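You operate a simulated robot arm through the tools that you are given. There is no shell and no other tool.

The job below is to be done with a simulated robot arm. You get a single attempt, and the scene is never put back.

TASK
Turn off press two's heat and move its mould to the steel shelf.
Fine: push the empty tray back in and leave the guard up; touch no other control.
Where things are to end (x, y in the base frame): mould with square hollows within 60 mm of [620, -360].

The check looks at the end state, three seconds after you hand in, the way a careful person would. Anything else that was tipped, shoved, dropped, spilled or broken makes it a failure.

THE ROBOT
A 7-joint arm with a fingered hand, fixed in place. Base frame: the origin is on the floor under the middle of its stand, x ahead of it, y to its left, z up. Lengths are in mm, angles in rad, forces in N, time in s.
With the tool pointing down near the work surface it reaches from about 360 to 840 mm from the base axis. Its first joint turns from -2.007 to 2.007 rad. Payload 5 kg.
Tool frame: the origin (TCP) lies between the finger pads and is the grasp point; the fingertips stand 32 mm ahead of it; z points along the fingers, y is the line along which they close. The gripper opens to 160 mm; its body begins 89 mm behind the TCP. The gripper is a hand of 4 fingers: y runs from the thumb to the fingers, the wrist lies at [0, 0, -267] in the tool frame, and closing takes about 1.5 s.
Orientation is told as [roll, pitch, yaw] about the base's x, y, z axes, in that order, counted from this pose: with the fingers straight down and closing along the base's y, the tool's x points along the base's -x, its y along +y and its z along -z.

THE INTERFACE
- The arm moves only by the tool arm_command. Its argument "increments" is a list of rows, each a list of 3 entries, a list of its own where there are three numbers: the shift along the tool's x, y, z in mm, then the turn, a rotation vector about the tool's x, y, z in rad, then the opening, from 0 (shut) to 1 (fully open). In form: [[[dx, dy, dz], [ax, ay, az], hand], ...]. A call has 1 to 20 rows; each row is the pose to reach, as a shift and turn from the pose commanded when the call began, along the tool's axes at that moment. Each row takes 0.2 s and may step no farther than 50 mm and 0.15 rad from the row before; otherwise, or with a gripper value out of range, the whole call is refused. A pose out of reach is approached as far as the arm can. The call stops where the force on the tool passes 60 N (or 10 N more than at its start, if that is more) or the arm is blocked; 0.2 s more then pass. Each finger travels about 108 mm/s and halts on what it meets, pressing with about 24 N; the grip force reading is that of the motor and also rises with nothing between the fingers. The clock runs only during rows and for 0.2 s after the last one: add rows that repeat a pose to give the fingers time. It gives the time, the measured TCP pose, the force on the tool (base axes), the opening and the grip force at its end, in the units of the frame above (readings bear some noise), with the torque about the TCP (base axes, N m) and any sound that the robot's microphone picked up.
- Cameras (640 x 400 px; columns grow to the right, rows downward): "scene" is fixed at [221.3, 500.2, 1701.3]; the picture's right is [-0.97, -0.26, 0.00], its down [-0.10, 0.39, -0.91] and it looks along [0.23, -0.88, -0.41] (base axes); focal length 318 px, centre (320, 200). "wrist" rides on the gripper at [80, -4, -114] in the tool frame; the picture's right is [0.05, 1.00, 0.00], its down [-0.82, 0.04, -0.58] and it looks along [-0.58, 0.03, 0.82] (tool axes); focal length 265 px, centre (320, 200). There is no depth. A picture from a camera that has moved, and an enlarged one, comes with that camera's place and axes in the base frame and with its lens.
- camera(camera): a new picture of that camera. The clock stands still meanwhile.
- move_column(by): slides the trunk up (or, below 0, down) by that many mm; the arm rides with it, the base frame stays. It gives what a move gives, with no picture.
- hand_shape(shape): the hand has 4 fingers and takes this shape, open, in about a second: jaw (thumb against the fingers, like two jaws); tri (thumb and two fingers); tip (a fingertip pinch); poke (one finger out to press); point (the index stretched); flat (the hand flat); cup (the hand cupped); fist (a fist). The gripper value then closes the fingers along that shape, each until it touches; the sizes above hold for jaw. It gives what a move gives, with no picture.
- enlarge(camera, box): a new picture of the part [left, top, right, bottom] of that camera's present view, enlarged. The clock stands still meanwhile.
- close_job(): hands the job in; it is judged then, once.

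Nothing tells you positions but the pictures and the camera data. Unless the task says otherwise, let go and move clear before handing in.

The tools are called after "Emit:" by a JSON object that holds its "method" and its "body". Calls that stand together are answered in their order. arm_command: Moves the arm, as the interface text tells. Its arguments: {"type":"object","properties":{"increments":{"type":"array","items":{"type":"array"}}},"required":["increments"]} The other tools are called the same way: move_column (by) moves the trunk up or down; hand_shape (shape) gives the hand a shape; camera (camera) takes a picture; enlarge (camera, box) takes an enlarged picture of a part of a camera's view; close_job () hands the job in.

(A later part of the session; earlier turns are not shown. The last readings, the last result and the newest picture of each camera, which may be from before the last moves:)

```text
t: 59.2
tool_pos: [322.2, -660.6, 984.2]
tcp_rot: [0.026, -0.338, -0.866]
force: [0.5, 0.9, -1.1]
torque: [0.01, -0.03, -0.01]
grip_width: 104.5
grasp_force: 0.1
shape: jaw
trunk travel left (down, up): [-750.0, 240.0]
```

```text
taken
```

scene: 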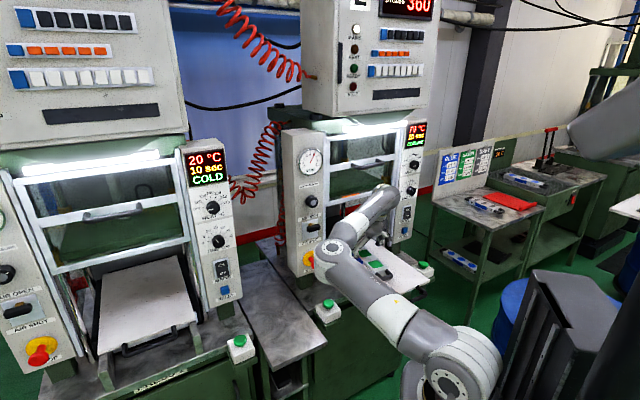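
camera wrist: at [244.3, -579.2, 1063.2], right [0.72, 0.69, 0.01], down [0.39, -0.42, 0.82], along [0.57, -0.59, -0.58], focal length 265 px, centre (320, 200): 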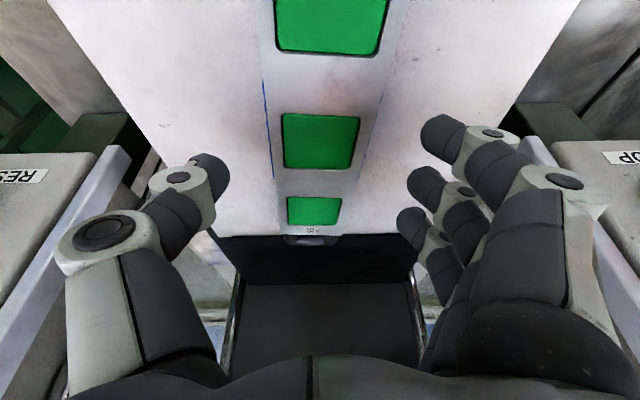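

Centred over the mould. Descend 34 mm straight down and check.

Emit:
{"method": "arm_command", "body": {"increments": [[[3, 0, 11], [0, 0, 0], 0.62], [[6, 0, 22], [0, 0, 0], 0.62], [[9, 0, 33], [0, 0, 0], 0.62], [[9, 0, 33], [0, 0, 0], 0.62]]}}

Emit:
{"method": "camera", "body": {"camera": "wrist"}}

Emit:
{"method": "enlarge", "body": {"camera": "scene", "box": [340, 190, 450, 290]}}

```text
t: 60.2
tool_pos: [323.8, -662.5, 950.3]
tcp_rot: [0.026, -0.34, -0.866]
force: [0.9, 0.5, 0.4]
torque: [0.05, 0.01, 0.0]
grip_width: 99.5
grasp_force: 0.1
shape: jaw
trunk travel left (down, up): [-750.0, 240.0]
```

```text
taken
camera wrist: at [246.1, -580.2, 1029.8], right [0.72, 0.69, 0.01], down [0.39, -0.42, 0.82], along [0.57, -0.59, -0.58], focal length 265 px, centre (320, 200)
```

wrist: 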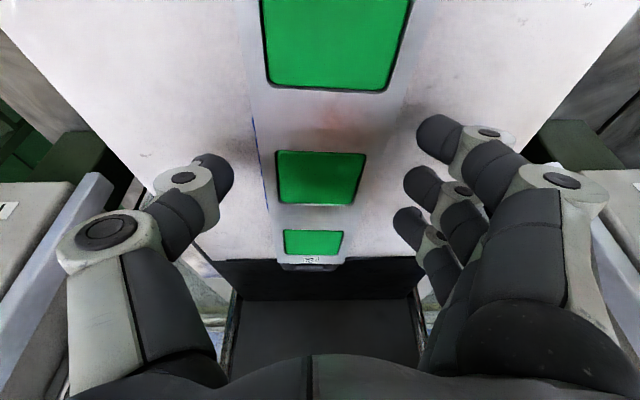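

```text
4.00 times, centred on (395, 240) of scene
camera zoom: at [221.3, 500.2, 1701.3], right [-0.97, -0.26, 0.0], down [-0.1, 0.39, -0.91], along [0.23, -0.88, -0.41], focal length 1273 px, centre (20, 40)
```

zoom: 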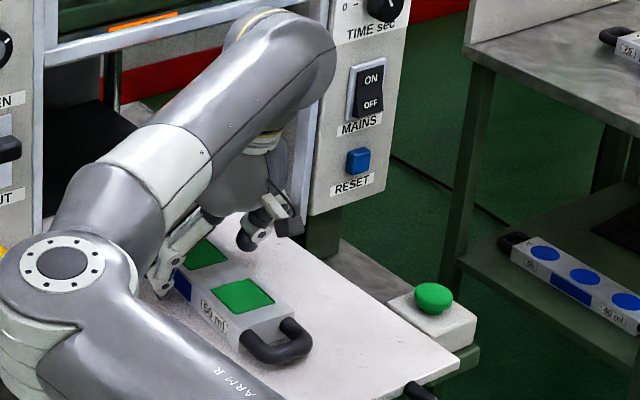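

Emit:
{"method": "arm_command", "body": {"increments": [[[1, 0, 4], [0, 0, 0], 0.6], [[2, 0, 8], [0, 0, 0], 0.6], [[2, 0, 8], [0, 0, 0], 0.6]]}}

Emit:
{"method": "enlarge", "body": {"camera": "scene", "box": [350, 215, 420, 285]}}

Emit:
{"method": "enlarge", "body": {"camera": "wrist", "box": [120, 80, 520, 330]}}

```text
t: 61.0
tool_pos: [325.0, -663.7, 942.9]
tcp_rot: [0.026, -0.338, -0.866]
force: [0.6, 0.2, 0.1]
torque: [-0.01, 0.01, 0.04]
grip_width: 96.4
grasp_force: 0.0
shape: jaw
trunk travel left (down, up): [-750.0, 240.0]
```

```text
5.71 times, centred on (385, 250) of scene
camera zoom: at [221.3, 500.2, 1701.3], right [-0.97, -0.26, 0.0], down [-0.1, 0.39, -0.91], along [0.23, -0.88, -0.41], focal length 1818 px, centre (-51, -86)
```

zoom: 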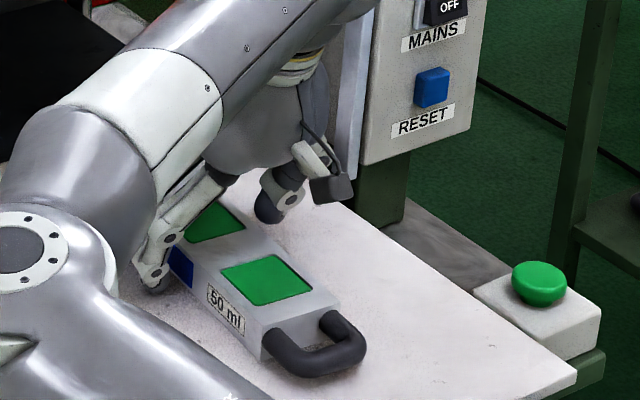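

```text
1.60 times, centred on (320, 205) of wrist
camera zoom: at [246.8, -581.9, 1022.5], right [0.72, 0.69, 0.01], down [0.39, -0.42, 0.82], along [0.57, -0.59, -0.58], focal length 425 px, centre (320, 192)
```

zoom: 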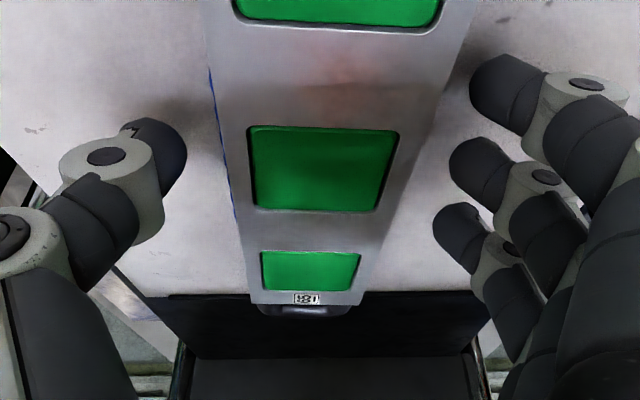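

Emit:
{"method": "arm_command", "body": {"increments": [[[1, 0, 3], [0, 0, 0], 0.6], [[1, 0, 3], [0, 0, 0], 0.6]]}}

```text
t: 61.6
tool_pos: [325.2, -663.5, 941.7]
tcp_rot: [0.026, -0.34, -0.869]
force: [1.5, -1.2, 8.3]
torque: [0.35, -0.24, -0.1]
grip_width: 96.2
grasp_force: 0.0
shape: jaw
trunk travel left (down, up): [-750.0, 240.0]
```

A light touch (8 N) shows the fingertips have met the tray, so tray top is ≈900. I raise 2 mm and close on the mould's sides.

Emit:
{"method": "arm_command", "body": {"increments": [[[-1.2, 0, -3.4], [0, 0, 0], 0.55], [[-1.2, 0, -3.4], [0, 0, 0], 0.5], [[-1.2, 0, -3.4], [0, 0, 0], 0.42], [[-1.2, 0, -3.4], [0, 0, 0], 0.36], [[-1.2, 0, -3.4], [0, 0, 0], 0.3], [[-1.2, 0, -3.4], [0, 0, 0], 0.3], [[-1.2, 0, -3.4], [0, 0, 0], 0.3]]}}

Emit:
{"method": "camera", "body": {"camera": "wrist"}}

Emit:
{"method": "enlarge", "body": {"camera": "scene", "box": [350, 215, 420, 285]}}

```text
t: 63.2
tool_pos: [324.2, -663.5, 942.4]
tcp_rot: [0.027, -0.337, -0.868]
force: [-0.4, 1.6, -0.1]
torque: [0.05, -0.07, 0.0]
grip_width: 63.2
grasp_force: 23.8
shape: jaw
trunk travel left (down, up): [-750.0, 240.0]
```

```text
taken
camera wrist: at [247.1, -581.5, 1022.7], right [0.72, 0.69, 0.01], down [0.39, -0.42, 0.82], along [0.57, -0.59, -0.58], focal length 265 px, centre (320, 200)
```

wrist: 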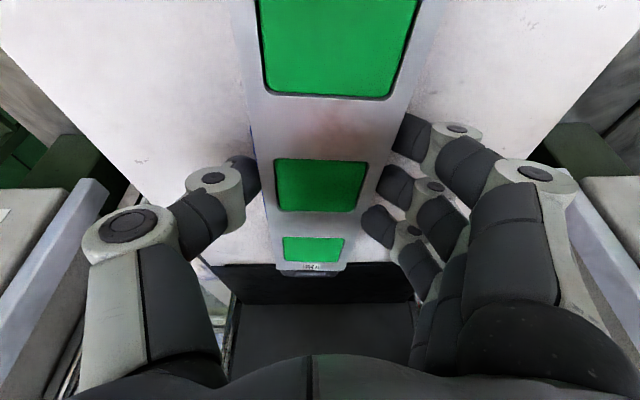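

```text
5.71 times, centred on (385, 250) of scene
camera zoom: at [221.3, 500.2, 1701.3], right [-0.97, -0.26, 0.0], down [-0.1, 0.39, -0.91], along [0.23, -0.88, -0.41], focal length 1818 px, centre (-51, -86)
```

zoom: 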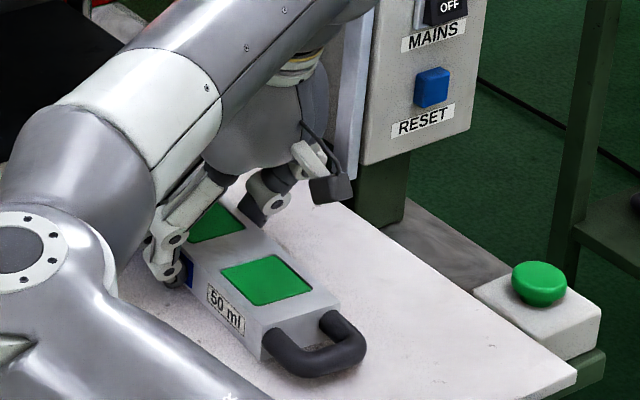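

Gripped at 63 mm width. Test lift 12 mm slowly.

Emit:
{"method": "arm_command", "body": {"increments": [[[-1.3, 0, -3.8], [0, 0, 0], 0.2], [[-2.6, 0, -7.5], [0, 0, 0], 0.2], [[-4, 0, -11.3], [0, 0, 0], 0.2], [[-4, 0, -11.3], [0, 0, 0], 0.2], [[-4, 0, -11.3], [0, 0, 0], 0.2]]}}

Emit:
{"method": "camera", "body": {"camera": "wrist"}}

Emit:
{"method": "enlarge", "body": {"camera": "scene", "box": [350, 215, 420, 285]}}

```text
t: 64.4
tool_pos: [324.2, -664.2, 955.7]
tcp_rot: [0.026, -0.336, -0.868]
force: [-0.6, 0.3, -9.2]
torque: [0.07, 0.04, -0.02]
grip_width: 61.8
grasp_force: 23.8
shape: jaw
trunk travel left (down, up): [-750.0, 240.0]
```

```text
taken
camera wrist: at [246.6, -582.5, 1033.6], right [0.72, 0.69, 0.01], down [0.39, -0.42, 0.82], along [0.57, -0.59, -0.58], focal length 265 px, centre (320, 200)
```

wrist: 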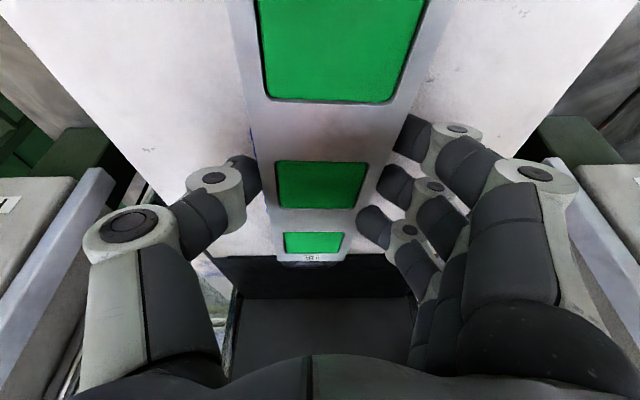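

```text
5.71 times, centred on (385, 250) of scene
camera zoom: at [221.3, 500.2, 1701.3], right [-0.97, -0.26, 0.0], down [-0.1, 0.39, -0.91], along [0.23, -0.88, -0.41], focal length 1818 px, centre (-51, -86)
```

zoom: 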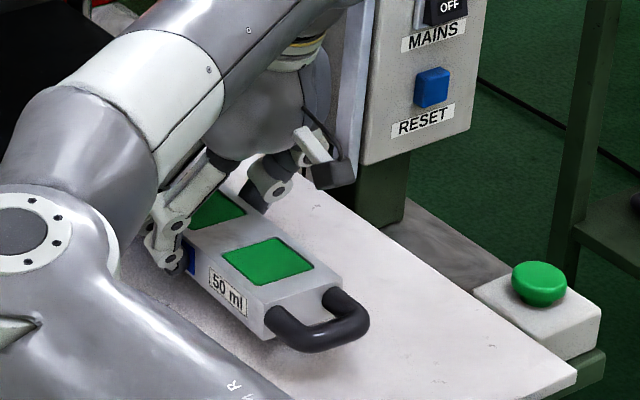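

The mould lifts (≈0.95 kg) but its rear end stays low: the grip is a bit ahead of its centre. I lower it back, regrip ~13 mm further along the mould, and retry.

Emit:
{"method": "arm_command", "body": {"increments": [[[1.5, 0, 4], [0, 0, 0], 0.2], [[3, 0, 8], [0, 0, 0], 0.2], [[4.2, 0, 11.9], [0, 0, 0], 0.2], [[4.2, 0, 11.9], [0, 0, 0], 0.36], [[4.2, 0, 11.9], [0, 0, 0], 0.5], [[4.2, 0, 11.9], [0, 0, 0], 0.52], [[-2, 0, 13.4], [0, 0, 0], 0.52], [[-8.1, 0, 15.4], [0, 0, 0], 0.52], [[-8.1, 0, 15.4], [0, 0, 0], 0.52]]}}

Emit:
{"method": "camera", "body": {"camera": "wrist"}}

Emit:
{"method": "enlarge", "body": {"camera": "scene", "box": [340, 185, 440, 285]}}

```text
t: 66.4
tool_pos: [333.6, -674.3, 943.7]
tcp_rot: [0.025, -0.338, -0.865]
force: [-1.1, -0.7, 0.6]
torque: [0.01, 0.0, -0.02]
grip_width: 82.6
grasp_force: 0.0
shape: jaw
trunk travel left (down, up): [-750.0, 240.0]
```

```text
taken
camera wrist: at [255.2, -592.3, 1023.2], right [0.72, 0.69, 0.01], down [0.39, -0.42, 0.82], along [0.57, -0.59, -0.58], focal length 265 px, centre (320, 200)
```

wrist: 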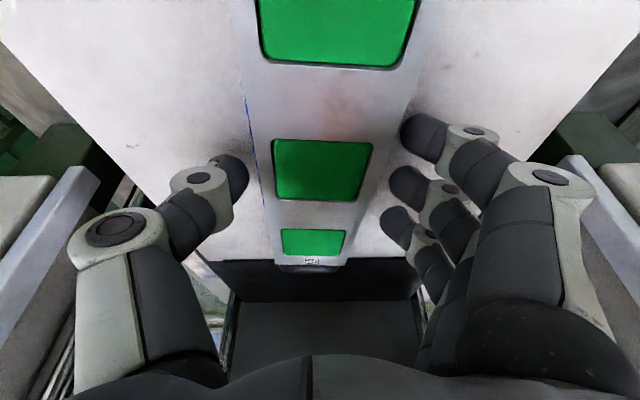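

```text
4.00 times, centred on (390, 235) of scene
camera zoom: at [221.3, 500.2, 1701.3], right [-0.97, -0.26, 0.0], down [-0.1, 0.39, -0.91], along [0.23, -0.88, -0.41], focal length 1273 px, centre (40, 60)
```

zoom: 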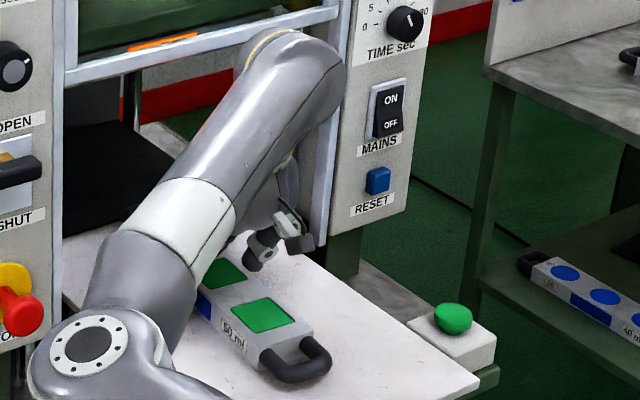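

Emit:
{"method": "arm_command", "body": {"increments": [[[0, 0, 0], [0, 0, 0], 0.45], [[0, 0, 0], [0, 0, 0], 0.38], [[0, 0, 0], [0, 0, 0], 0.3], [[0, 0, 0], [0, 0, 0], 0.2], [[0, 0, 0], [0, 0, 0], 0.2], [[0, 0, 0], [0, 0, 0], 0.2], [[-1.3, 0, -3.8], [0, 0, 0], 0.2], [[-2.6, 0, -7.5], [0, 0, 0], 0.2], [[-4, 0, -11.3], [0, 0, 0], 0.2], [[-5.3, 0, -15.1], [0, 0, 0], 0.2], [[-5.3, 0, -15.1], [0, 0, 0], 0.2]]}}

Emit:
{"method": "camera", "body": {"camera": "wrist"}}

Emit:
{"method": "enlarge", "body": {"camera": "scene", "box": [340, 185, 440, 285]}}

```text
t: 68.8
tool_pos: [332.8, -673.3, 958.6]
tcp_rot: [0.028, -0.336, -0.869]
force: [-0.2, 0.7, -9.8]
torque: [-0.01, -0.02, -0.02]
grip_width: 62.0
grasp_force: 24.2
shape: jaw
trunk travel left (down, up): [-750.0, 240.0]
```

```text
taken
camera wrist: at [254.9, -592.0, 1038.4], right [0.72, 0.69, 0.01], down [0.39, -0.42, 0.82], along [0.57, -0.59, -0.58], focal length 265 px, centre (320, 200)
```

wrist: 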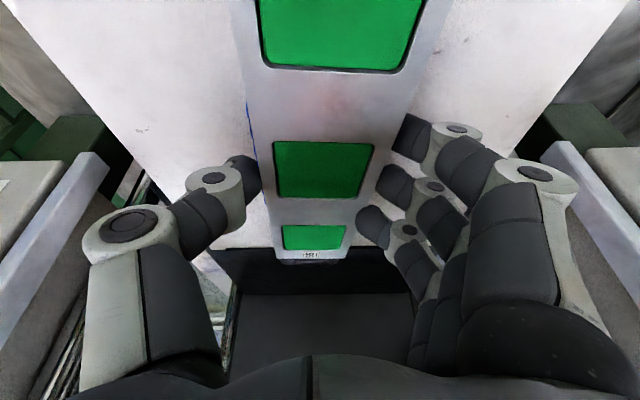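

```text
4.00 times, centred on (390, 235) of scene
camera zoom: at [221.3, 500.2, 1701.3], right [-0.97, -0.26, 0.0], down [-0.1, 0.39, -0.91], along [0.23, -0.88, -0.41], focal length 1273 px, centre (40, 60)
```

zoom: 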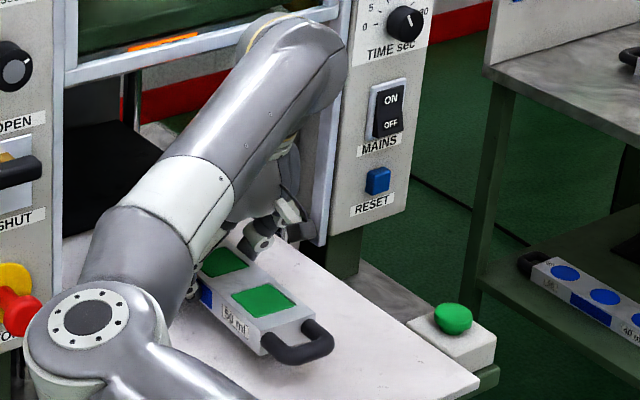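

This time it lifts level (≈1 kg). I lift a little more and carry it back toward the robot at gentle speed, clear of the guard, then up to the free corridor height between STOP and the AIR lever.

Emit:
{"method": "arm_command", "body": {"increments": [[[-3.3, 0, -9.4], [0, 0, 0], 0.2], [[-6, 0, -17], [0, 0, 0], 0.2], [[12.9, 0, -23.6], [0, 0, 0], 0.2], [[31.7, 0, -30.2], [0, 0, 0], 0.2], [[50.6, 0, -36.9], [0, 0, 0], 0.2], [[69.5, 0, -43.5], [0, 0, 0], 0.2], [[88.3, 0, -50.1], [0, 0, 0], 0.2], [[105.6, 0, -61.5], [0, 0, 0], 0.2], [[122.8, 0, -72.8], [0, 0, 0], 0.2], [[138.3, 0, -88.8], [0, 0, 0], 0.2], [[152.2, 0, -109.5], [0, 0, 0], 0.2], [[164.4, 0, -135], [0, 0, 0], 0.2], [[164.4, 0, -135], [0, 0, 0], 0.2]]}}

Emit:
{"method": "camera", "body": {"camera": "wrist"}}

Emit:
{"method": "camera", "body": {"camera": "scene"}}

```text
t: 71.6
tool_pos: [200.1, -525.1, 1032.0]
tcp_rot: [0.026, -0.338, -0.867]
force: [0.3, -0.8, -8.7]
torque: [-0.02, -0.06, -0.01]
grip_width: 61.5
grasp_force: 23.9
shape: jaw
trunk travel left (down, up): [-750.0, 240.0]
```

```text
taken
camera wrist: at [122.0, -442.7, 1110.4], right [0.72, 0.69, 0.01], down [0.39, -0.42, 0.82], along [0.57, -0.59, -0.58], focal length 265 px, centre (320, 200)
```

wrist: 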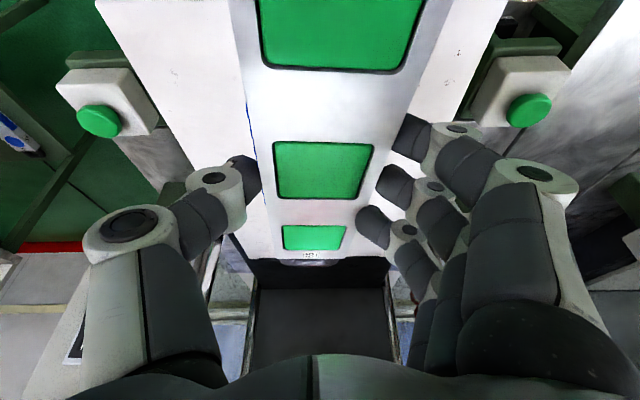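

```text
taken
```

scene: 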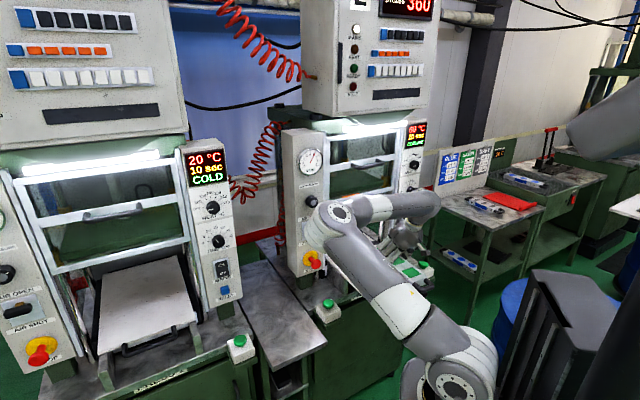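

The mould is held level. Now traverse left in front of the press, in two halves, keeping the mould's far end short of the STOP button.

Emit:
{"method": "arm_command", "body": {"increments": [[[3, 20, -8], [0, 0, 0], 0.2], [[6, 45, -14], [0, 0, 0], 0.2], [[9, 70, -20], [0, 0, 0], 0.2], [[12, 97, -26], [0, 0, 0], 0.2], [[15, 124, -32], [0, 0, 0], 0.2], [[18, 151, -36], [0, 0, 0], 0.2], [[21, 178, -40], [0, 0, 0], 0.2], [[24, 205, -42], [0, 0, 0], 0.2], [[24, 205, -42], [0, 0, 0], 0.2]]}}

Emit:
{"method": "camera", "body": {"camera": "wrist"}}

Emit:
{"method": "camera", "body": {"camera": "scene"}}

```text
t: 73.6
tool_pos: [331.8, -362.2, 1069.9]
tcp_rot: [0.026, -0.338, -0.868]
force: [0.3, -0.1, -8.5]
torque: [-0.02, -0.02, 0.0]
grip_width: 61.6
grasp_force: 24.0
shape: jaw
trunk travel left (down, up): [-750.0, 240.0]
```

```text
taken
camera wrist: at [254.1, -280.9, 1148.5], right [0.72, 0.69, 0.01], down [0.39, -0.42, 0.82], along [0.57, -0.59, -0.58], focal length 265 px, centre (320, 200)
```

wrist: 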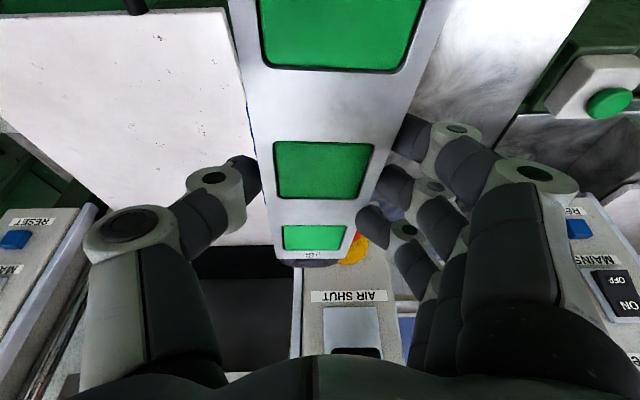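

```text
taken
```

scene: 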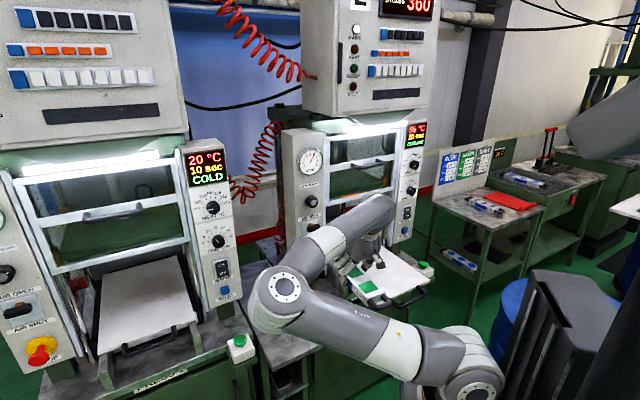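

Emit:
{"method": "arm_command", "body": {"increments": [[[3, 25, -3], [0, 0, 0], 0.2], [[6, 51, -5], [0, 0, 0], 0.2], [[9, 77, -7], [0, 0, 0], 0.2], [[12, 103, -8], [0, 0, 0], 0.2], [[15, 129, -8], [0, 0, -0.02], 0.2], [[17, 155, -8], [0, 0, -0.04], 0.2], [[19, 181, -8], [0, 0, -0.06], 0.2], [[20, 206, -8], [0, 0, -0.08], 0.2], [[20, 206, -8], [0, 0, -0.08], 0.2]]}}

Emit:
{"method": "camera", "body": {"camera": "wrist"}}

Emit:
{"method": "camera", "body": {"camera": "scene"}}

```text
t: 75.6
tool_pos: [474.3, -211.8, 1073.6]
tcp_rot: [-0.003, -0.34, -0.781]
force: [0.4, -1.1, -8.4]
torque: [-0.03, -0.05, 0.0]
grip_width: 61.3
grasp_force: 23.5
shape: jaw
trunk travel left (down, up): [-750.0, 240.0]
```

```text
taken
camera wrist: at [391.4, -133.6, 1152.4], right [0.67, 0.74, -0.02], down [0.44, -0.38, 0.82], along [0.6, -0.55, -0.58], focal length 265 px, centre (320, 200)
```

wrist: 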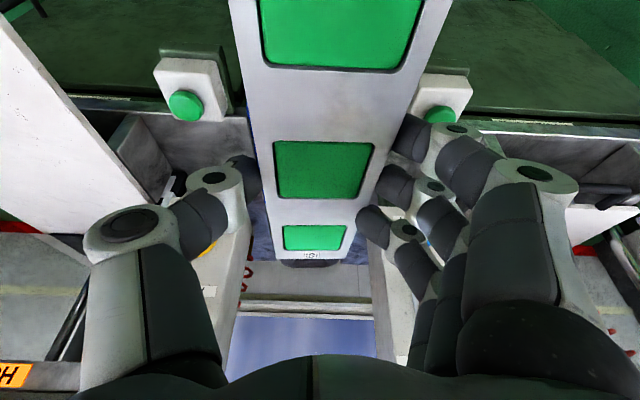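

```text
taken
```

scene: 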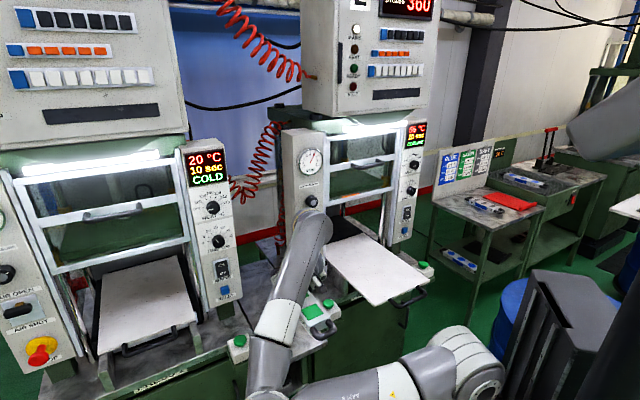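

Centred between the presses, heading −45°, over the shelf front. The shelf top is ≈797 mm; I lower with the trunk so the arm's posture doesn't change.

Emit:
{"method": "move_column", "body": {"by": -160}}

Emit:
{"method": "camera", "body": {"camera": "wrist"}}

Emit:
{"method": "camera", "body": {"camera": "scene"}}

```text
t: 77.4
tool_pos: [472.7, -211.0, 913.2]
tcp_rot: [-0.003, -0.339, -0.782]
force: [0.5, -1.4, -9.6]
torque: [-0.02, -0.02, 0.0]
grip_width: 61.4
grasp_force: 23.9
shape: jaw
trunk travel left (down, up): [-590.0, 400.0]
```

```text
taken
camera wrist: at [391.1, -133.6, 992.5], right [0.67, 0.74, -0.02], down [0.44, -0.38, 0.82], along [0.6, -0.55, -0.58], focal length 265 px, centre (320, 200)
```

wrist: 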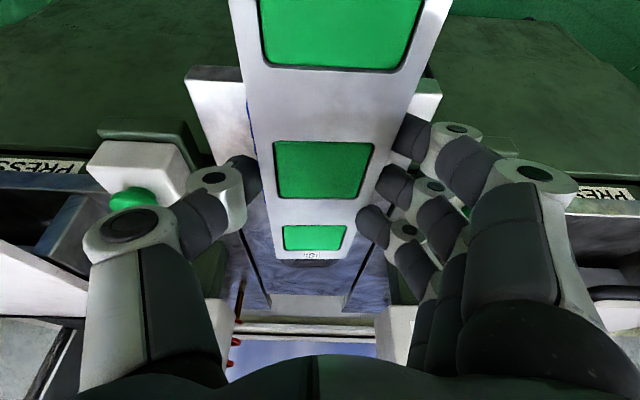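

```text
taken
```

scene: 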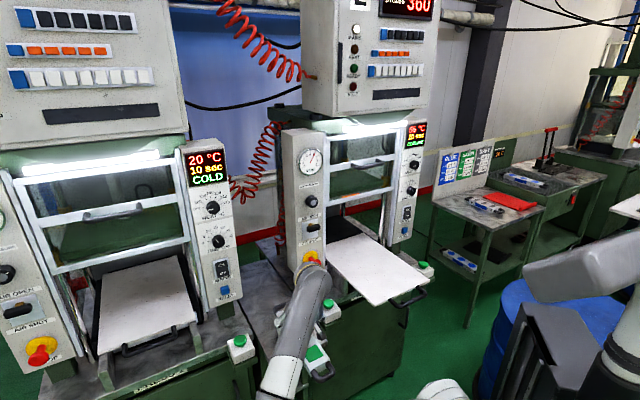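

The shelf is clear beneath the mould (front edge d≈484, right edge s≈−85). Move forward 215 mm at this height.

Emit:
{"method": "arm_command", "body": {"increments": [[[-18.9, 0, 6.7], [0, 0, 0], 0.2], [[-42.4, 0, 15], [0, 0, 0], 0.2], [[-66, 0, 23.3], [0, 0, 0], 0.2], [[-89.6, 0, 31.7], [0, 0, 0], 0.2], [[-113.1, 0, 40], [0, 0, 0], 0.2], [[-136.7, 0, 48.4], [0, 0, 0], 0.2], [[-160.3, 0, 56.7], [0, 0, 0], 0.2], [[-183.8, 0, 65], [0, 0, 0], 0.2], [[-202.7, 0, 71.7], [0, 0, 0], 0.2], [[-202.7, 0, 71.7], [0, 0, 0], 0.2]]}}

Emit:
{"method": "camera", "body": {"camera": "wrist"}}

Emit:
{"method": "camera", "body": {"camera": "scene"}}

```text
t: 79.6
tool_pos: [614.1, -361.9, 914.9]
tcp_rot: [-0.002, -0.338, -0.78]
force: [-1.3, 0.3, -8.8]
torque: [0.0, -0.06, -0.03]
grip_width: 61.6
grasp_force: 24.2
shape: jaw
out of reach, approached as far as the arm can: row 9, 10
trunk travel left (down, up): [-590.0, 400.0]
```

```text
taken
camera wrist: at [530.9, -284.9, 993.8], right [0.67, 0.75, -0.02], down [0.44, -0.37, 0.81], along [0.6, -0.55, -0.58], focal length 265 px, centre (320, 200)
```

wrist: 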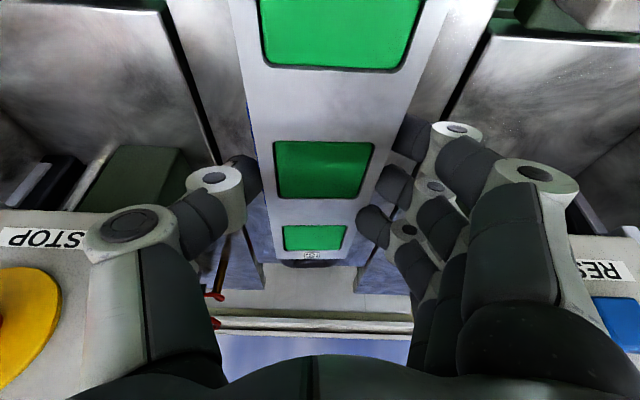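

```text
taken
```

scene: 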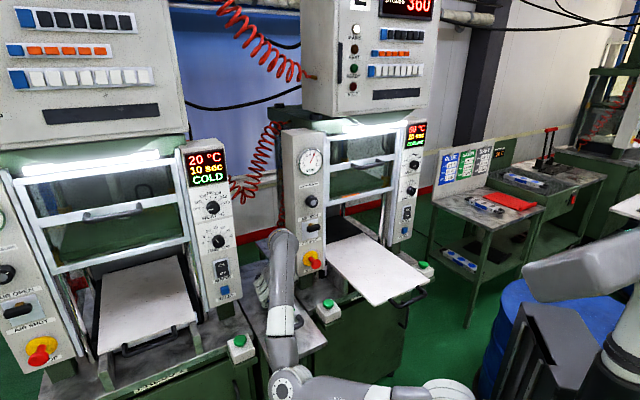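

The mould's centre is now within ~11 mm of the target in plan. Lower with the trunk 55 mm, then feel for the shelf in small steps.

Emit:
{"method": "move_column", "body": {"by": -55}}

Emit:
{"method": "camera", "body": {"camera": "wrist"}}

Emit:
{"method": "enlarge", "body": {"camera": "scene", "box": [230, 220, 350, 400]}}

```text
t: 80.6
tool_pos: [613.4, -361.7, 859.5]
tcp_rot: [-0.003, -0.338, -0.777]
force: [0.2, 0.7, -8.6]
torque: [-0.04, -0.03, -0.04]
grip_width: 61.3
grasp_force: 24.1
shape: jaw
trunk travel left (down, up): [-535.0, 455.0]
```

```text
taken
camera wrist: at [530.7, -284.8, 939.0], right [0.67, 0.74, -0.02], down [0.44, -0.37, 0.81], along [0.6, -0.55, -0.58], focal length 265 px, centre (320, 200)
```

wrist: 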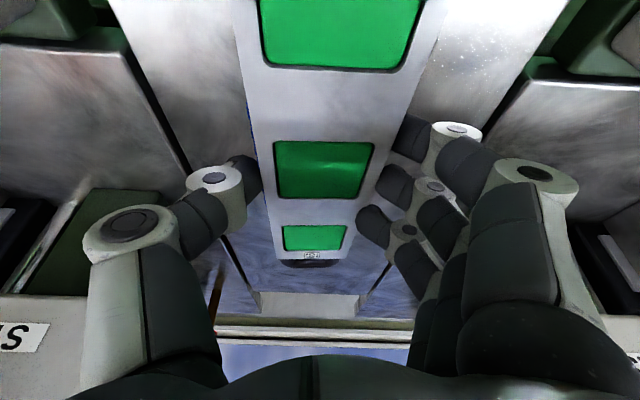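

```text
2.22 times, centred on (290, 310) of scene
camera zoom: at [221.3, 500.2, 1701.3], right [-0.97, -0.26, 0.0], down [-0.1, 0.39, -0.91], along [0.23, -0.88, -0.41], focal length 707 px, centre (387, -44)
```

zoom: 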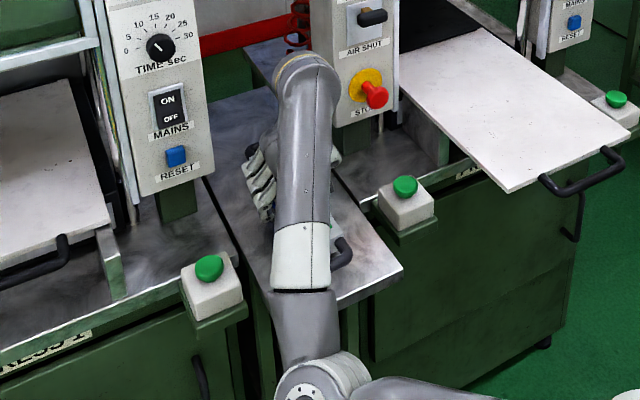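

Emit:
{"method": "move_column", "body": {"by": -10}}

```text
t: 81.2
tool_pos: [613.6, -361.6, 849.6]
tcp_rot: [-0.001, -0.34, -0.778]
force: [0.2, 0.1, -7.0]
torque: [-0.16, -0.26, 0.05]
grip_width: 61.3
grasp_force: 23.9
shape: jaw
trunk travel left (down, up): [-525.0, 465.0]
```

Emit:
{"method": "move_column", "body": {"by": -4}}

Emit:
{"method": "enlarge", "body": {"camera": "scene", "box": [260, 270, 330, 340]}}

Emit:
{"method": "camera", "body": {"camera": "wrist"}}

```text
t: 81.7
tool_pos: [613.2, -360.5, 848.1]
tcp_rot: [-0.002, -0.341, -0.778]
force: [0.5, -1.6, 0.5]
torque: [-0.17, -0.61, -0.04]
grip_width: 61.6
grasp_force: 24.1
shape: jaw
trunk travel left (down, up): [-521.0, 469.0]
```

```text
5.71 times, centred on (295, 305) of scene
camera zoom: at [221.3, 500.2, 1701.3], right [-0.97, -0.26, 0.0], down [-0.1, 0.39, -0.91], along [0.23, -0.88, -0.41], focal length 1818 px, centre (463, -400)
```

zoom: 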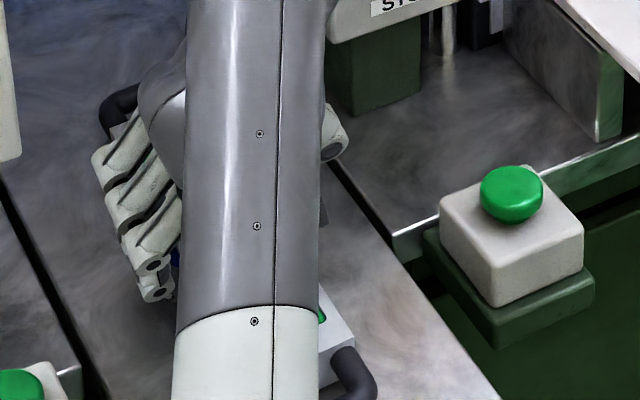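

```text
taken
camera wrist: at [530.2, -284.4, 926.2], right [0.67, 0.74, -0.02], down [0.44, -0.37, 0.82], along [0.6, -0.55, -0.58], focal length 265 px, centre (320, 200)
```

wrist: 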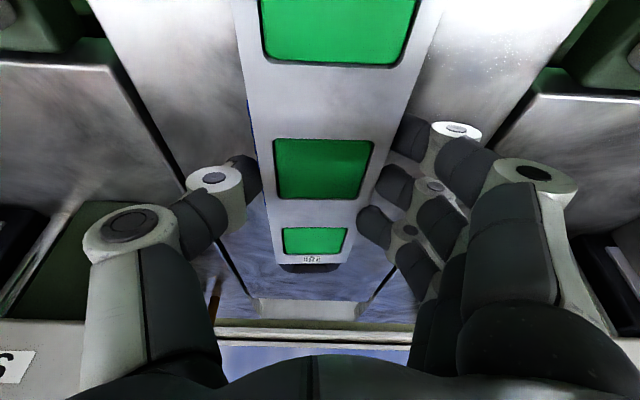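

Emit:
{"method": "move_column", "body": {"by": -3}}

Emit:
{"method": "camera", "body": {"camera": "wrist"}}

```text
t: 82.2
tool_pos: [613.6, -361.1, 846.4]
tcp_rot: [0.0, -0.341, -0.781]
force: [6.4, -6.5, 20.7]
torque: [0.01, -1.31, -0.22]
grip_width: 62.0
grasp_force: 23.5
shape: jaw
trunk travel left (down, up): [-518.0, 472.0]
```

```text
taken
camera wrist: at [529.6, -284.2, 924.5], right [0.67, 0.74, -0.02], down [0.44, -0.37, 0.82], along [0.6, -0.55, -0.58], focal length 265 px, centre (320, 200)
```

wrist: 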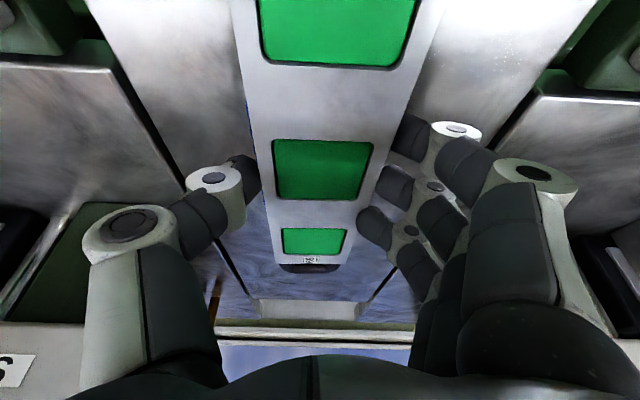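

The mould now rests flat on the shelf (20 N reaction). Ease up 3 mm to relieve the force, then open the fingers.

Emit:
{"method": "move_column", "body": {"by": 3}}

Emit:
{"method": "arm_command", "body": {"increments": [[[0, 0, 0], [0, 0, 0], 0.4], [[0, 0, 0], [0, 0, 0], 0.47], [[0, 0, 0], [0, 0, 0], 0.52], [[0, 0, 0], [0, 0, 0], 0.55], [[0, 0, 0], [0, 0, 0], 0.55]]}}

Emit:
{"method": "camera", "body": {"camera": "wrist"}}

```text
t: 82.8
tool_pos: [612.7, -361.4, 846.0]
tcp_rot: [-0.003, -0.339, -0.778]
force: [5.1, -4.8, 13.0]
torque: [-0.03, -1.05, -0.25]
grip_width: 62.0
grasp_force: 24.0
shape: jaw
trunk travel left (down, up): [-521.0, 469.0]
```

```text
t: 84.0
tool_pos: [612.8, -361.9, 846.6]
tcp_rot: [-0.002, -0.337, -0.78]
force: [0.3, -0.3, 1.0]
torque: [-0.01, 0.0, 0.0]
grip_width: 87.4
grasp_force: 0.1
shape: jaw
trunk travel left (down, up): [-521.0, 469.0]
```

```text
taken
camera wrist: at [530.3, -284.6, 925.2], right [0.67, 0.74, -0.02], down [0.44, -0.37, 0.82], along [0.6, -0.55, -0.58], focal length 265 px, centre (320, 200)
```

wrist: 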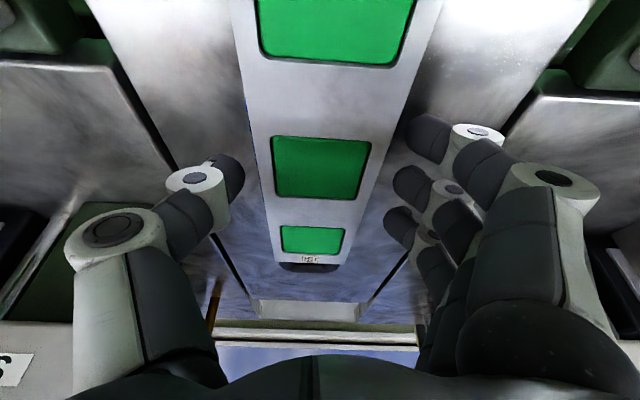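

The mould is released on the shelf. Rise straight up with the trunk.

Emit:
{"method": "move_column", "body": {"by": 130}}

Emit:
{"method": "camera", "body": {"camera": "wrist"}}

Emit:
{"method": "enlarge", "body": {"camera": "scene", "box": [220, 230, 340, 390]}}

```text
t: 85.5
tool_pos: [612.6, -362.2, 975.8]
tcp_rot: [-0.002, -0.339, -0.78]
force: [-0.5, 1.4, 0.4]
torque: [0.01, -0.01, 0.01]
grip_width: 87.2
grasp_force: 0.0
shape: jaw
trunk travel left (down, up): [-651.0, 339.0]
```

```text
taken
camera wrist: at [530.4, -284.6, 1055.1], right [0.67, 0.74, -0.02], down [0.44, -0.37, 0.82], along [0.6, -0.55, -0.58], focal length 265 px, centre (320, 200)
```

wrist: 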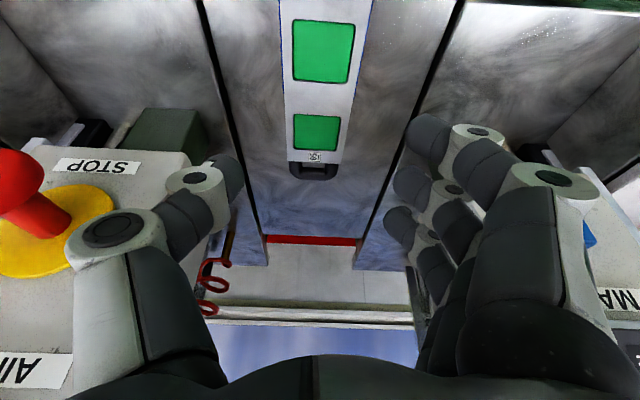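

```text
2.50 times, centred on (280, 310) of scene
camera zoom: at [221.3, 500.2, 1701.3], right [-0.97, -0.26, 0.0], down [-0.1, 0.39, -0.91], along [0.23, -0.88, -0.41], focal length 795 px, centre (420, -75)
```

zoom: 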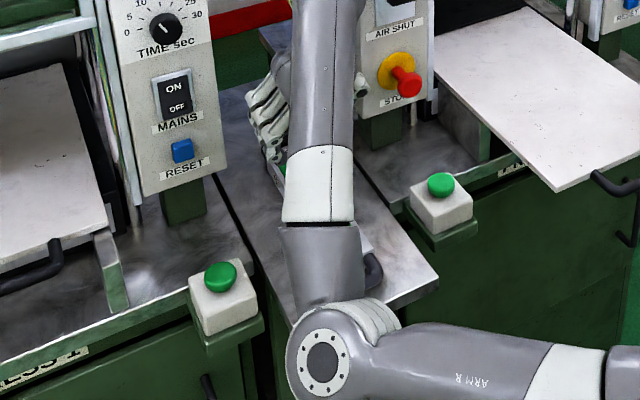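

The mould sits on the shelf. Now back the hand out and return toward the tray: first straight back and up.

Emit:
{"method": "arm_command", "body": {"increments": [[[33, 0, -11.7], [0, 0, 0], 0.55], [[66, 0, -23.3], [0, 0, 0], 0.55], [[99, 0, -35], [0, 0, 0], 0.5], [[132, 0, -46.7], [0, 0, 0], 0.45], [[165, 0, -58.4], [0, 0, 0], 0.4], [[185, 0, -90], [0, 0, 0], 0.4], [[177, 0, -125], [0, 0, 0], 0.4], [[167, 0, -155], [0, 0, 0], 0.4], [[167, 0, -155], [0, 0, 0], 0.4]]}}

Emit:
{"method": "camera", "body": {"camera": "scene"}}

Emit:
{"method": "enlarge", "body": {"camera": "scene", "box": [220, 230, 340, 390]}}

Emit:
{"method": "camera", "body": {"camera": "wrist"}}

```text
t: 87.5
tool_pos: [463.1, -215.4, 1066.7]
tcp_rot: [-0.001, -0.336, -0.778]
force: [0.6, -0.6, 0.4]
torque: [-0.02, 0.02, 0.01]
grip_width: 64.5
grasp_force: 0.1
shape: jaw
trunk travel left (down, up): [-651.0, 339.0]
```

```text
taken
```

scene: 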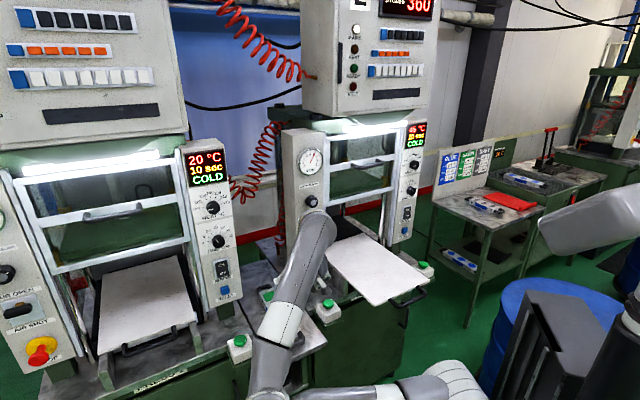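

```text
2.50 times, centred on (280, 310) of scene
camera zoom: at [221.3, 500.2, 1701.3], right [-0.97, -0.26, 0.0], down [-0.1, 0.39, -0.91], along [0.23, -0.88, -0.41], focal length 795 px, centre (420, -75)
```

zoom: 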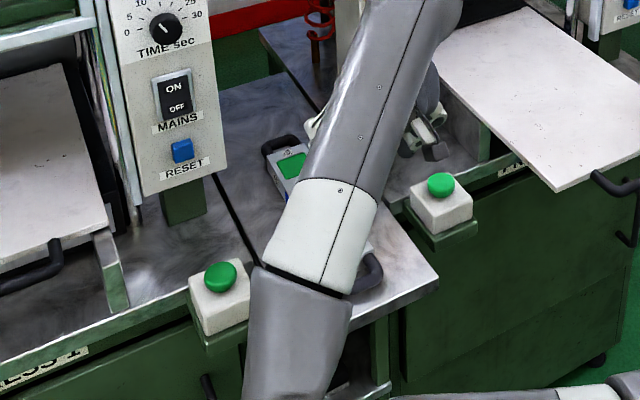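

```text
taken
camera wrist: at [380.4, -138.3, 1147.6], right [0.67, 0.74, -0.02], down [0.44, -0.37, 0.82], along [0.6, -0.55, -0.58], focal length 265 px, centre (320, 200)
```

wrist: 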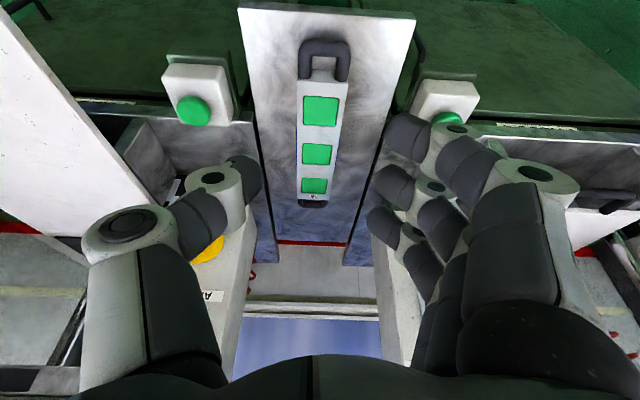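

The mould is on the shelf within ~10 mm of the target. Traverse back right in front of press two.

Emit:
{"method": "arm_command", "body": {"increments": [[[-1, -29, 0], [0, 0, 0], 0.35], [[-2, -58, 1], [0, 0, 0], 0.3], [[-4, -87, 1], [0, 0, 0], 0.3], [[-5, -116, 2], [0, 0, 0], 0.3], [[-7, -145, 2], [0, 0, 0], 0.3], [[-8, -174, 3], [0, 0, 0], 0.3], [[-10, -203, 3], [0, 0, 0], 0.3], [[-11, -232, 4], [0, 0, 0], 0.3], [[-13, -261, 4], [0, 0, 0], 0.3], [[-14, -290, 5], [0, 0, 0], 0.3], [[-16, -319, 5], [0, 0, 0], 0.3], [[-17, -348, 6], [0, 0, 0], 0.3], [[-18, -377, 6], [0, 0, 0], 0.3], [[-19, -405, 7], [0, 0, 0], 0.3], [[-19, -405, 7], [0, 0, 0], 0.3]]}}

Emit:
{"method": "camera", "body": {"camera": "scene"}}

Emit:
{"method": "camera", "body": {"camera": "wrist"}}

```text
t: 90.7
tool_pos: [195.2, -517.8, 1067.9]
tcp_rot: [-0.002, -0.338, -0.777]
force: [0.0, -0.1, 0.0]
torque: [0.02, -0.01, 0.02]
grip_width: 48.6
grasp_force: 0.0
shape: jaw
trunk travel left (down, up): [-651.0, 339.0]
```

```text
taken
```

scene: 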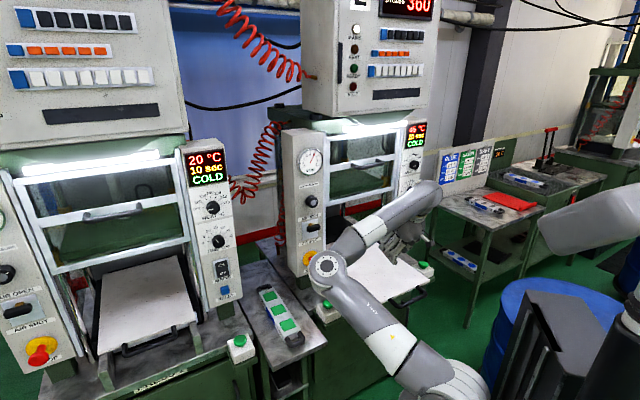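

```text
taken
camera wrist: at [112.1, -441.6, 1146.5], right [0.67, 0.75, -0.02], down [0.44, -0.37, 0.82], along [0.6, -0.55, -0.58], focal length 265 px, centre (320, 200)
```

wrist: 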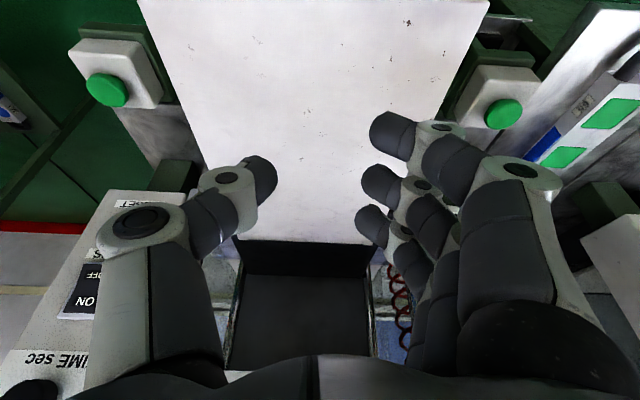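

Mould is safely on the shelf. I restore the trunk height used earlier and move back over the (empty) tray to the spot where the hand rolled freely before.

Emit:
{"method": "move_column", "body": {"by": 99}}

Emit:
{"method": "arm_command", "body": {"increments": [[[5, 1, 24], [0, 0, 0.014], 0.3], [[10, 2, 48], [0, 0, 0.028], 0.3], [[15, 3, 72], [0, 0, 0.042], 0.3], [[16, 4, 98], [0, 0, 0.056], 0.3], [[-8, 4, 112], [0, 0, 0.07], 0.3], [[-32, 5, 121], [0, 0, 0.087], 0.3], [[-56, 5, 129], [0, 0, 0.087], 0.3], [[-56, 5, 129], [0, 0, 0.087], 0.3]]}}

Emit:
{"method": "camera", "body": {"camera": "scene"}}

```text
t: 92.0
tool_pos: [194.5, -518.6, 1166.9]
tcp_rot: [-0.002, -0.337, -0.78]
force: [0.5, -0.3, -0.1]
torque: [0.01, 0.01, -0.02]
grip_width: 48.3
grasp_force: 0.0
shape: jaw
trunk travel left (down, up): [-750.0, 240.0]
```

```text
t: 93.8
tool_pos: [265.7, -582.7, 1063.2]
tcp_rot: [0.029, -0.337, -0.87]
force: [0.2, 0.3, -1.5]
torque: [0.01, 0.0, 0.0]
grip_width: 48.3
grasp_force: 0.0
shape: jaw
trunk travel left (down, up): [-750.0, 240.0]
```

```text
taken
```

scene: 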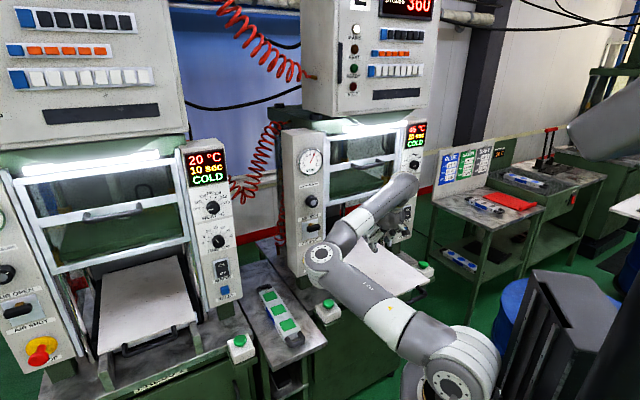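

Same pose as before over the tray. Roll the hand back so the fingers line up front/back for the tray handle.

Emit:
{"method": "arm_command", "body": {"increments": [[[0, 0, 0], [0, 0, -0.14], 0.3], [[0, 0, 0], [0, 0, -0.28], 0.3], [[0, 0, 0], [0, 0, -0.42], 0.3], [[0, 0, 0], [0, 0, -0.56], 0.3], [[0, 0, 0], [0, 0, -0.7], 0.3], [[0, 0, 0], [0, 0, -0.84], 0.3], [[0, 0, 0], [0, 0, -0.98], 0.3], [[0, 0, 0], [0, 0, -1.12], 0.3], [[0, 0, 0], [0, 0, -1.26], 0.3], [[0, 0, 0], [0, 0, -1.4], 0.3], [[0, 0, 0], [0, 0, -1.52], 0.3], [[0, 0, 0], [0, 0, -1.636], 0.3], [[0, 0, 0], [0, 0, -1.636], 0.3]]}}

Emit:
{"method": "camera", "body": {"camera": "scene"}}

Emit:
{"method": "camera", "body": {"camera": "wrist"}}

```text
t: 96.7
tool_pos: [266.8, -580.6, 1063.5]
tcp_rot: [-0.338, -0.005, 0.772]
force: [0.5, -0.1, 0.6]
torque: [-0.05, 0.01, -0.03]
grip_width: 48.7
grasp_force: 0.0
shape: jaw
trunk travel left (down, up): [-750.0, 240.0]
```

```text
taken
```

scene: 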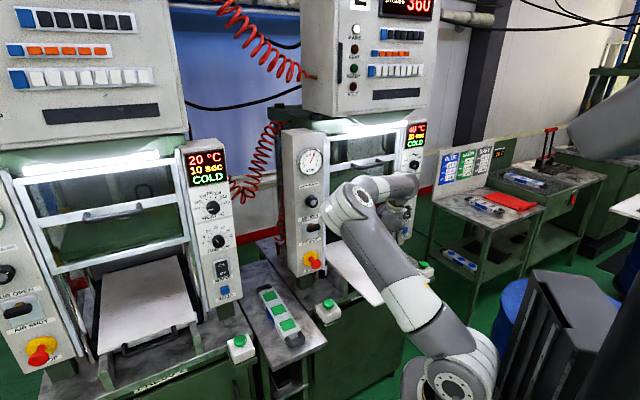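

```text
taken
camera wrist: at [186.5, -614.1, 1169.9], right [-0.69, 0.64, -0.33], down [0.42, 0.73, 0.53], along [0.58, 0.23, -0.78], focal length 265 px, centre (320, 200)
```

wrist: 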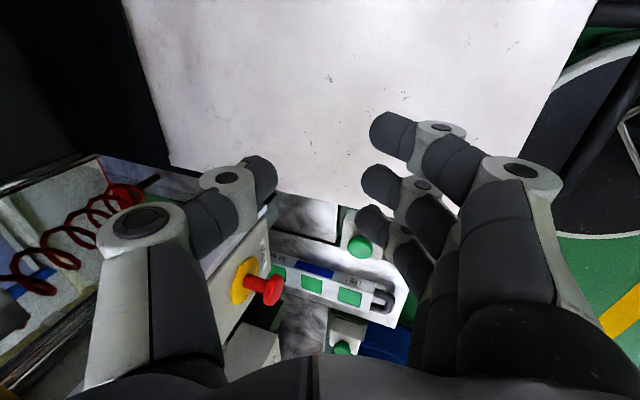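

Now back to the pre-grasp above the tray handle.

Emit:
{"method": "arm_command", "body": {"increments": [[[3, 38, -8.4], [0, 0, 0], 0.3], [[6, 77, -16.8], [0, 0, 0], 0.3], [[10, 115, -25], [0, 0, 0], 0.3], [[13, 154, -33.5], [0, 0, 0], 0.3], [[16, 193, -41.8], [0, 0, 0], 0.25], [[20, 231, -50], [0, 0, 0], 0.25], [[20, 231, -50], [0, 0, 0], 0.25]]}}

Emit:
{"method": "camera", "body": {"camera": "wrist"}}

Emit:
{"method": "camera", "body": {"camera": "scene"}}

```text
t: 98.2
tool_pos: [88.7, -428.4, 1034.3]
tcp_rot: [-0.338, -0.005, 0.772]
force: [0.5, -0.1, -0.4]
torque: [0.0, 0.01, -0.02]
grip_width: 40.1
grasp_force: 0.0
shape: jaw
trunk travel left (down, up): [-750.0, 240.0]
```

```text
taken
camera wrist: at [7.9, -460.5, 1141.1], right [-0.69, 0.64, -0.33], down [0.42, 0.73, 0.53], along [0.59, 0.23, -0.78], focal length 265 px, centre (320, 200)
```

wrist: 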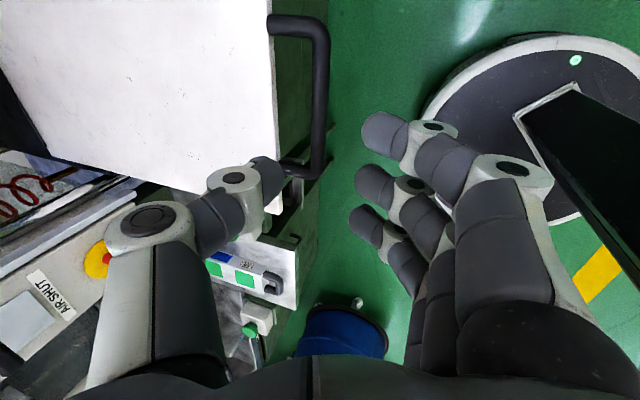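

```text
taken
```

scene: 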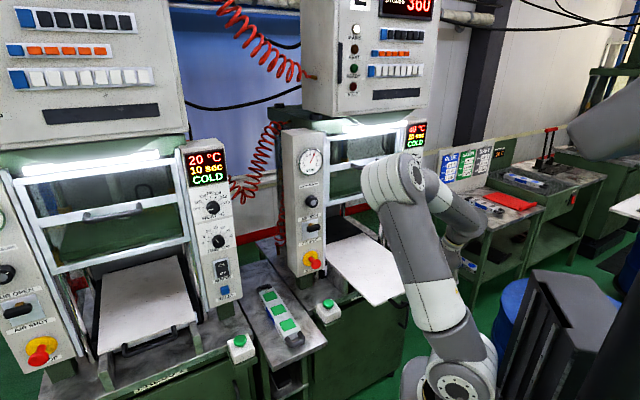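

The bar lies on the tool axis as before. Descend onto it with the thumb in the gap.

Emit:
{"method": "arm_command", "body": {"increments": [[[0, 3, 30], [0, 0, 0], 0.22], [[0, 3, 60], [0, 0, 0], 0.22], [[0, 3, 85], [0, 0, 0], 0.22], [[0, 3, 100], [0, 0, 0], 0.22], [[0, 3, 100], [0, 0, 0], 0.22]]}}

Emit:
{"method": "camera", "body": {"camera": "wrist"}}

```text
t: 99.5
tool_pos: [110.6, -448.0, 938.0]
tcp_rot: [-0.339, -0.005, 0.772]
force: [-0.3, -0.3, 0.4]
torque: [-0.01, 0.0, 0.01]
grip_width: 35.9
grasp_force: 0.0
shape: jaw
trunk travel left (down, up): [-750.0, 240.0]
```

```text
taken
camera wrist: at [30.4, -480.6, 1044.2], right [-0.69, 0.64, -0.33], down [0.42, 0.73, 0.53], along [0.59, 0.23, -0.78], focal length 265 px, centre (320, 200)
```

wrist: 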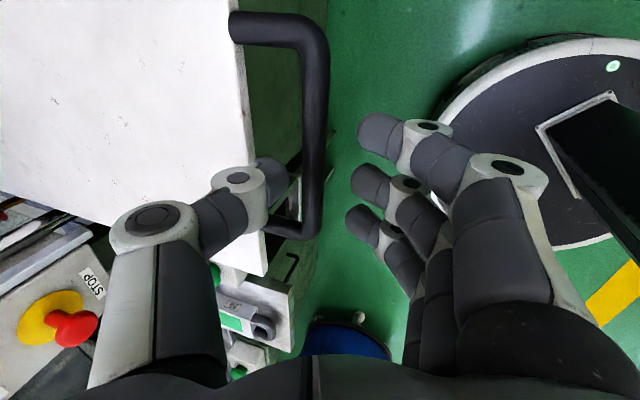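

Emit:
{"method": "arm_command", "body": {"increments": [[[0, 1, 10], [0, 0, 0], 0.22], [[0, 1, 20], [0, 0, 0], 0.22], [[0, 1, 20], [0, 0, 0], 0.22]]}}

Emit:
{"method": "camera", "body": {"camera": "wrist"}}

```text
t: 100.2
tool_pos: [113.3, -453.4, 918.0]
tcp_rot: [-0.339, -0.005, 0.77]
force: [-0.4, 0.0, -0.3]
torque: [0.0, -0.01, 0.01]
grip_width: 35.8
grasp_force: 0.0
shape: jaw
trunk travel left (down, up): [-750.0, 240.0]
```

```text
taken
camera wrist: at [34.3, -485.3, 1025.0], right [-0.69, 0.64, -0.33], down [0.42, 0.73, 0.53], along [0.59, 0.23, -0.78], focal length 265 px, centre (320, 200)
```

wrist: 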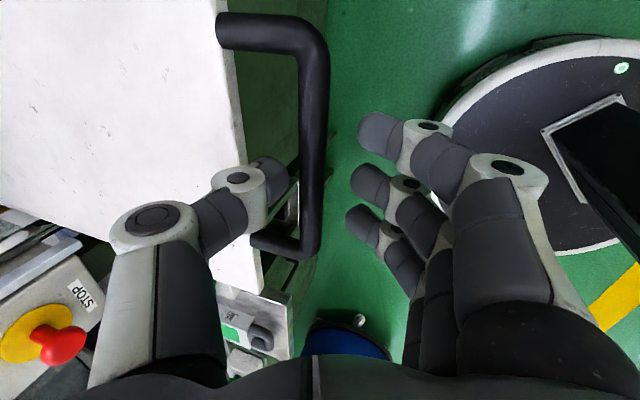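

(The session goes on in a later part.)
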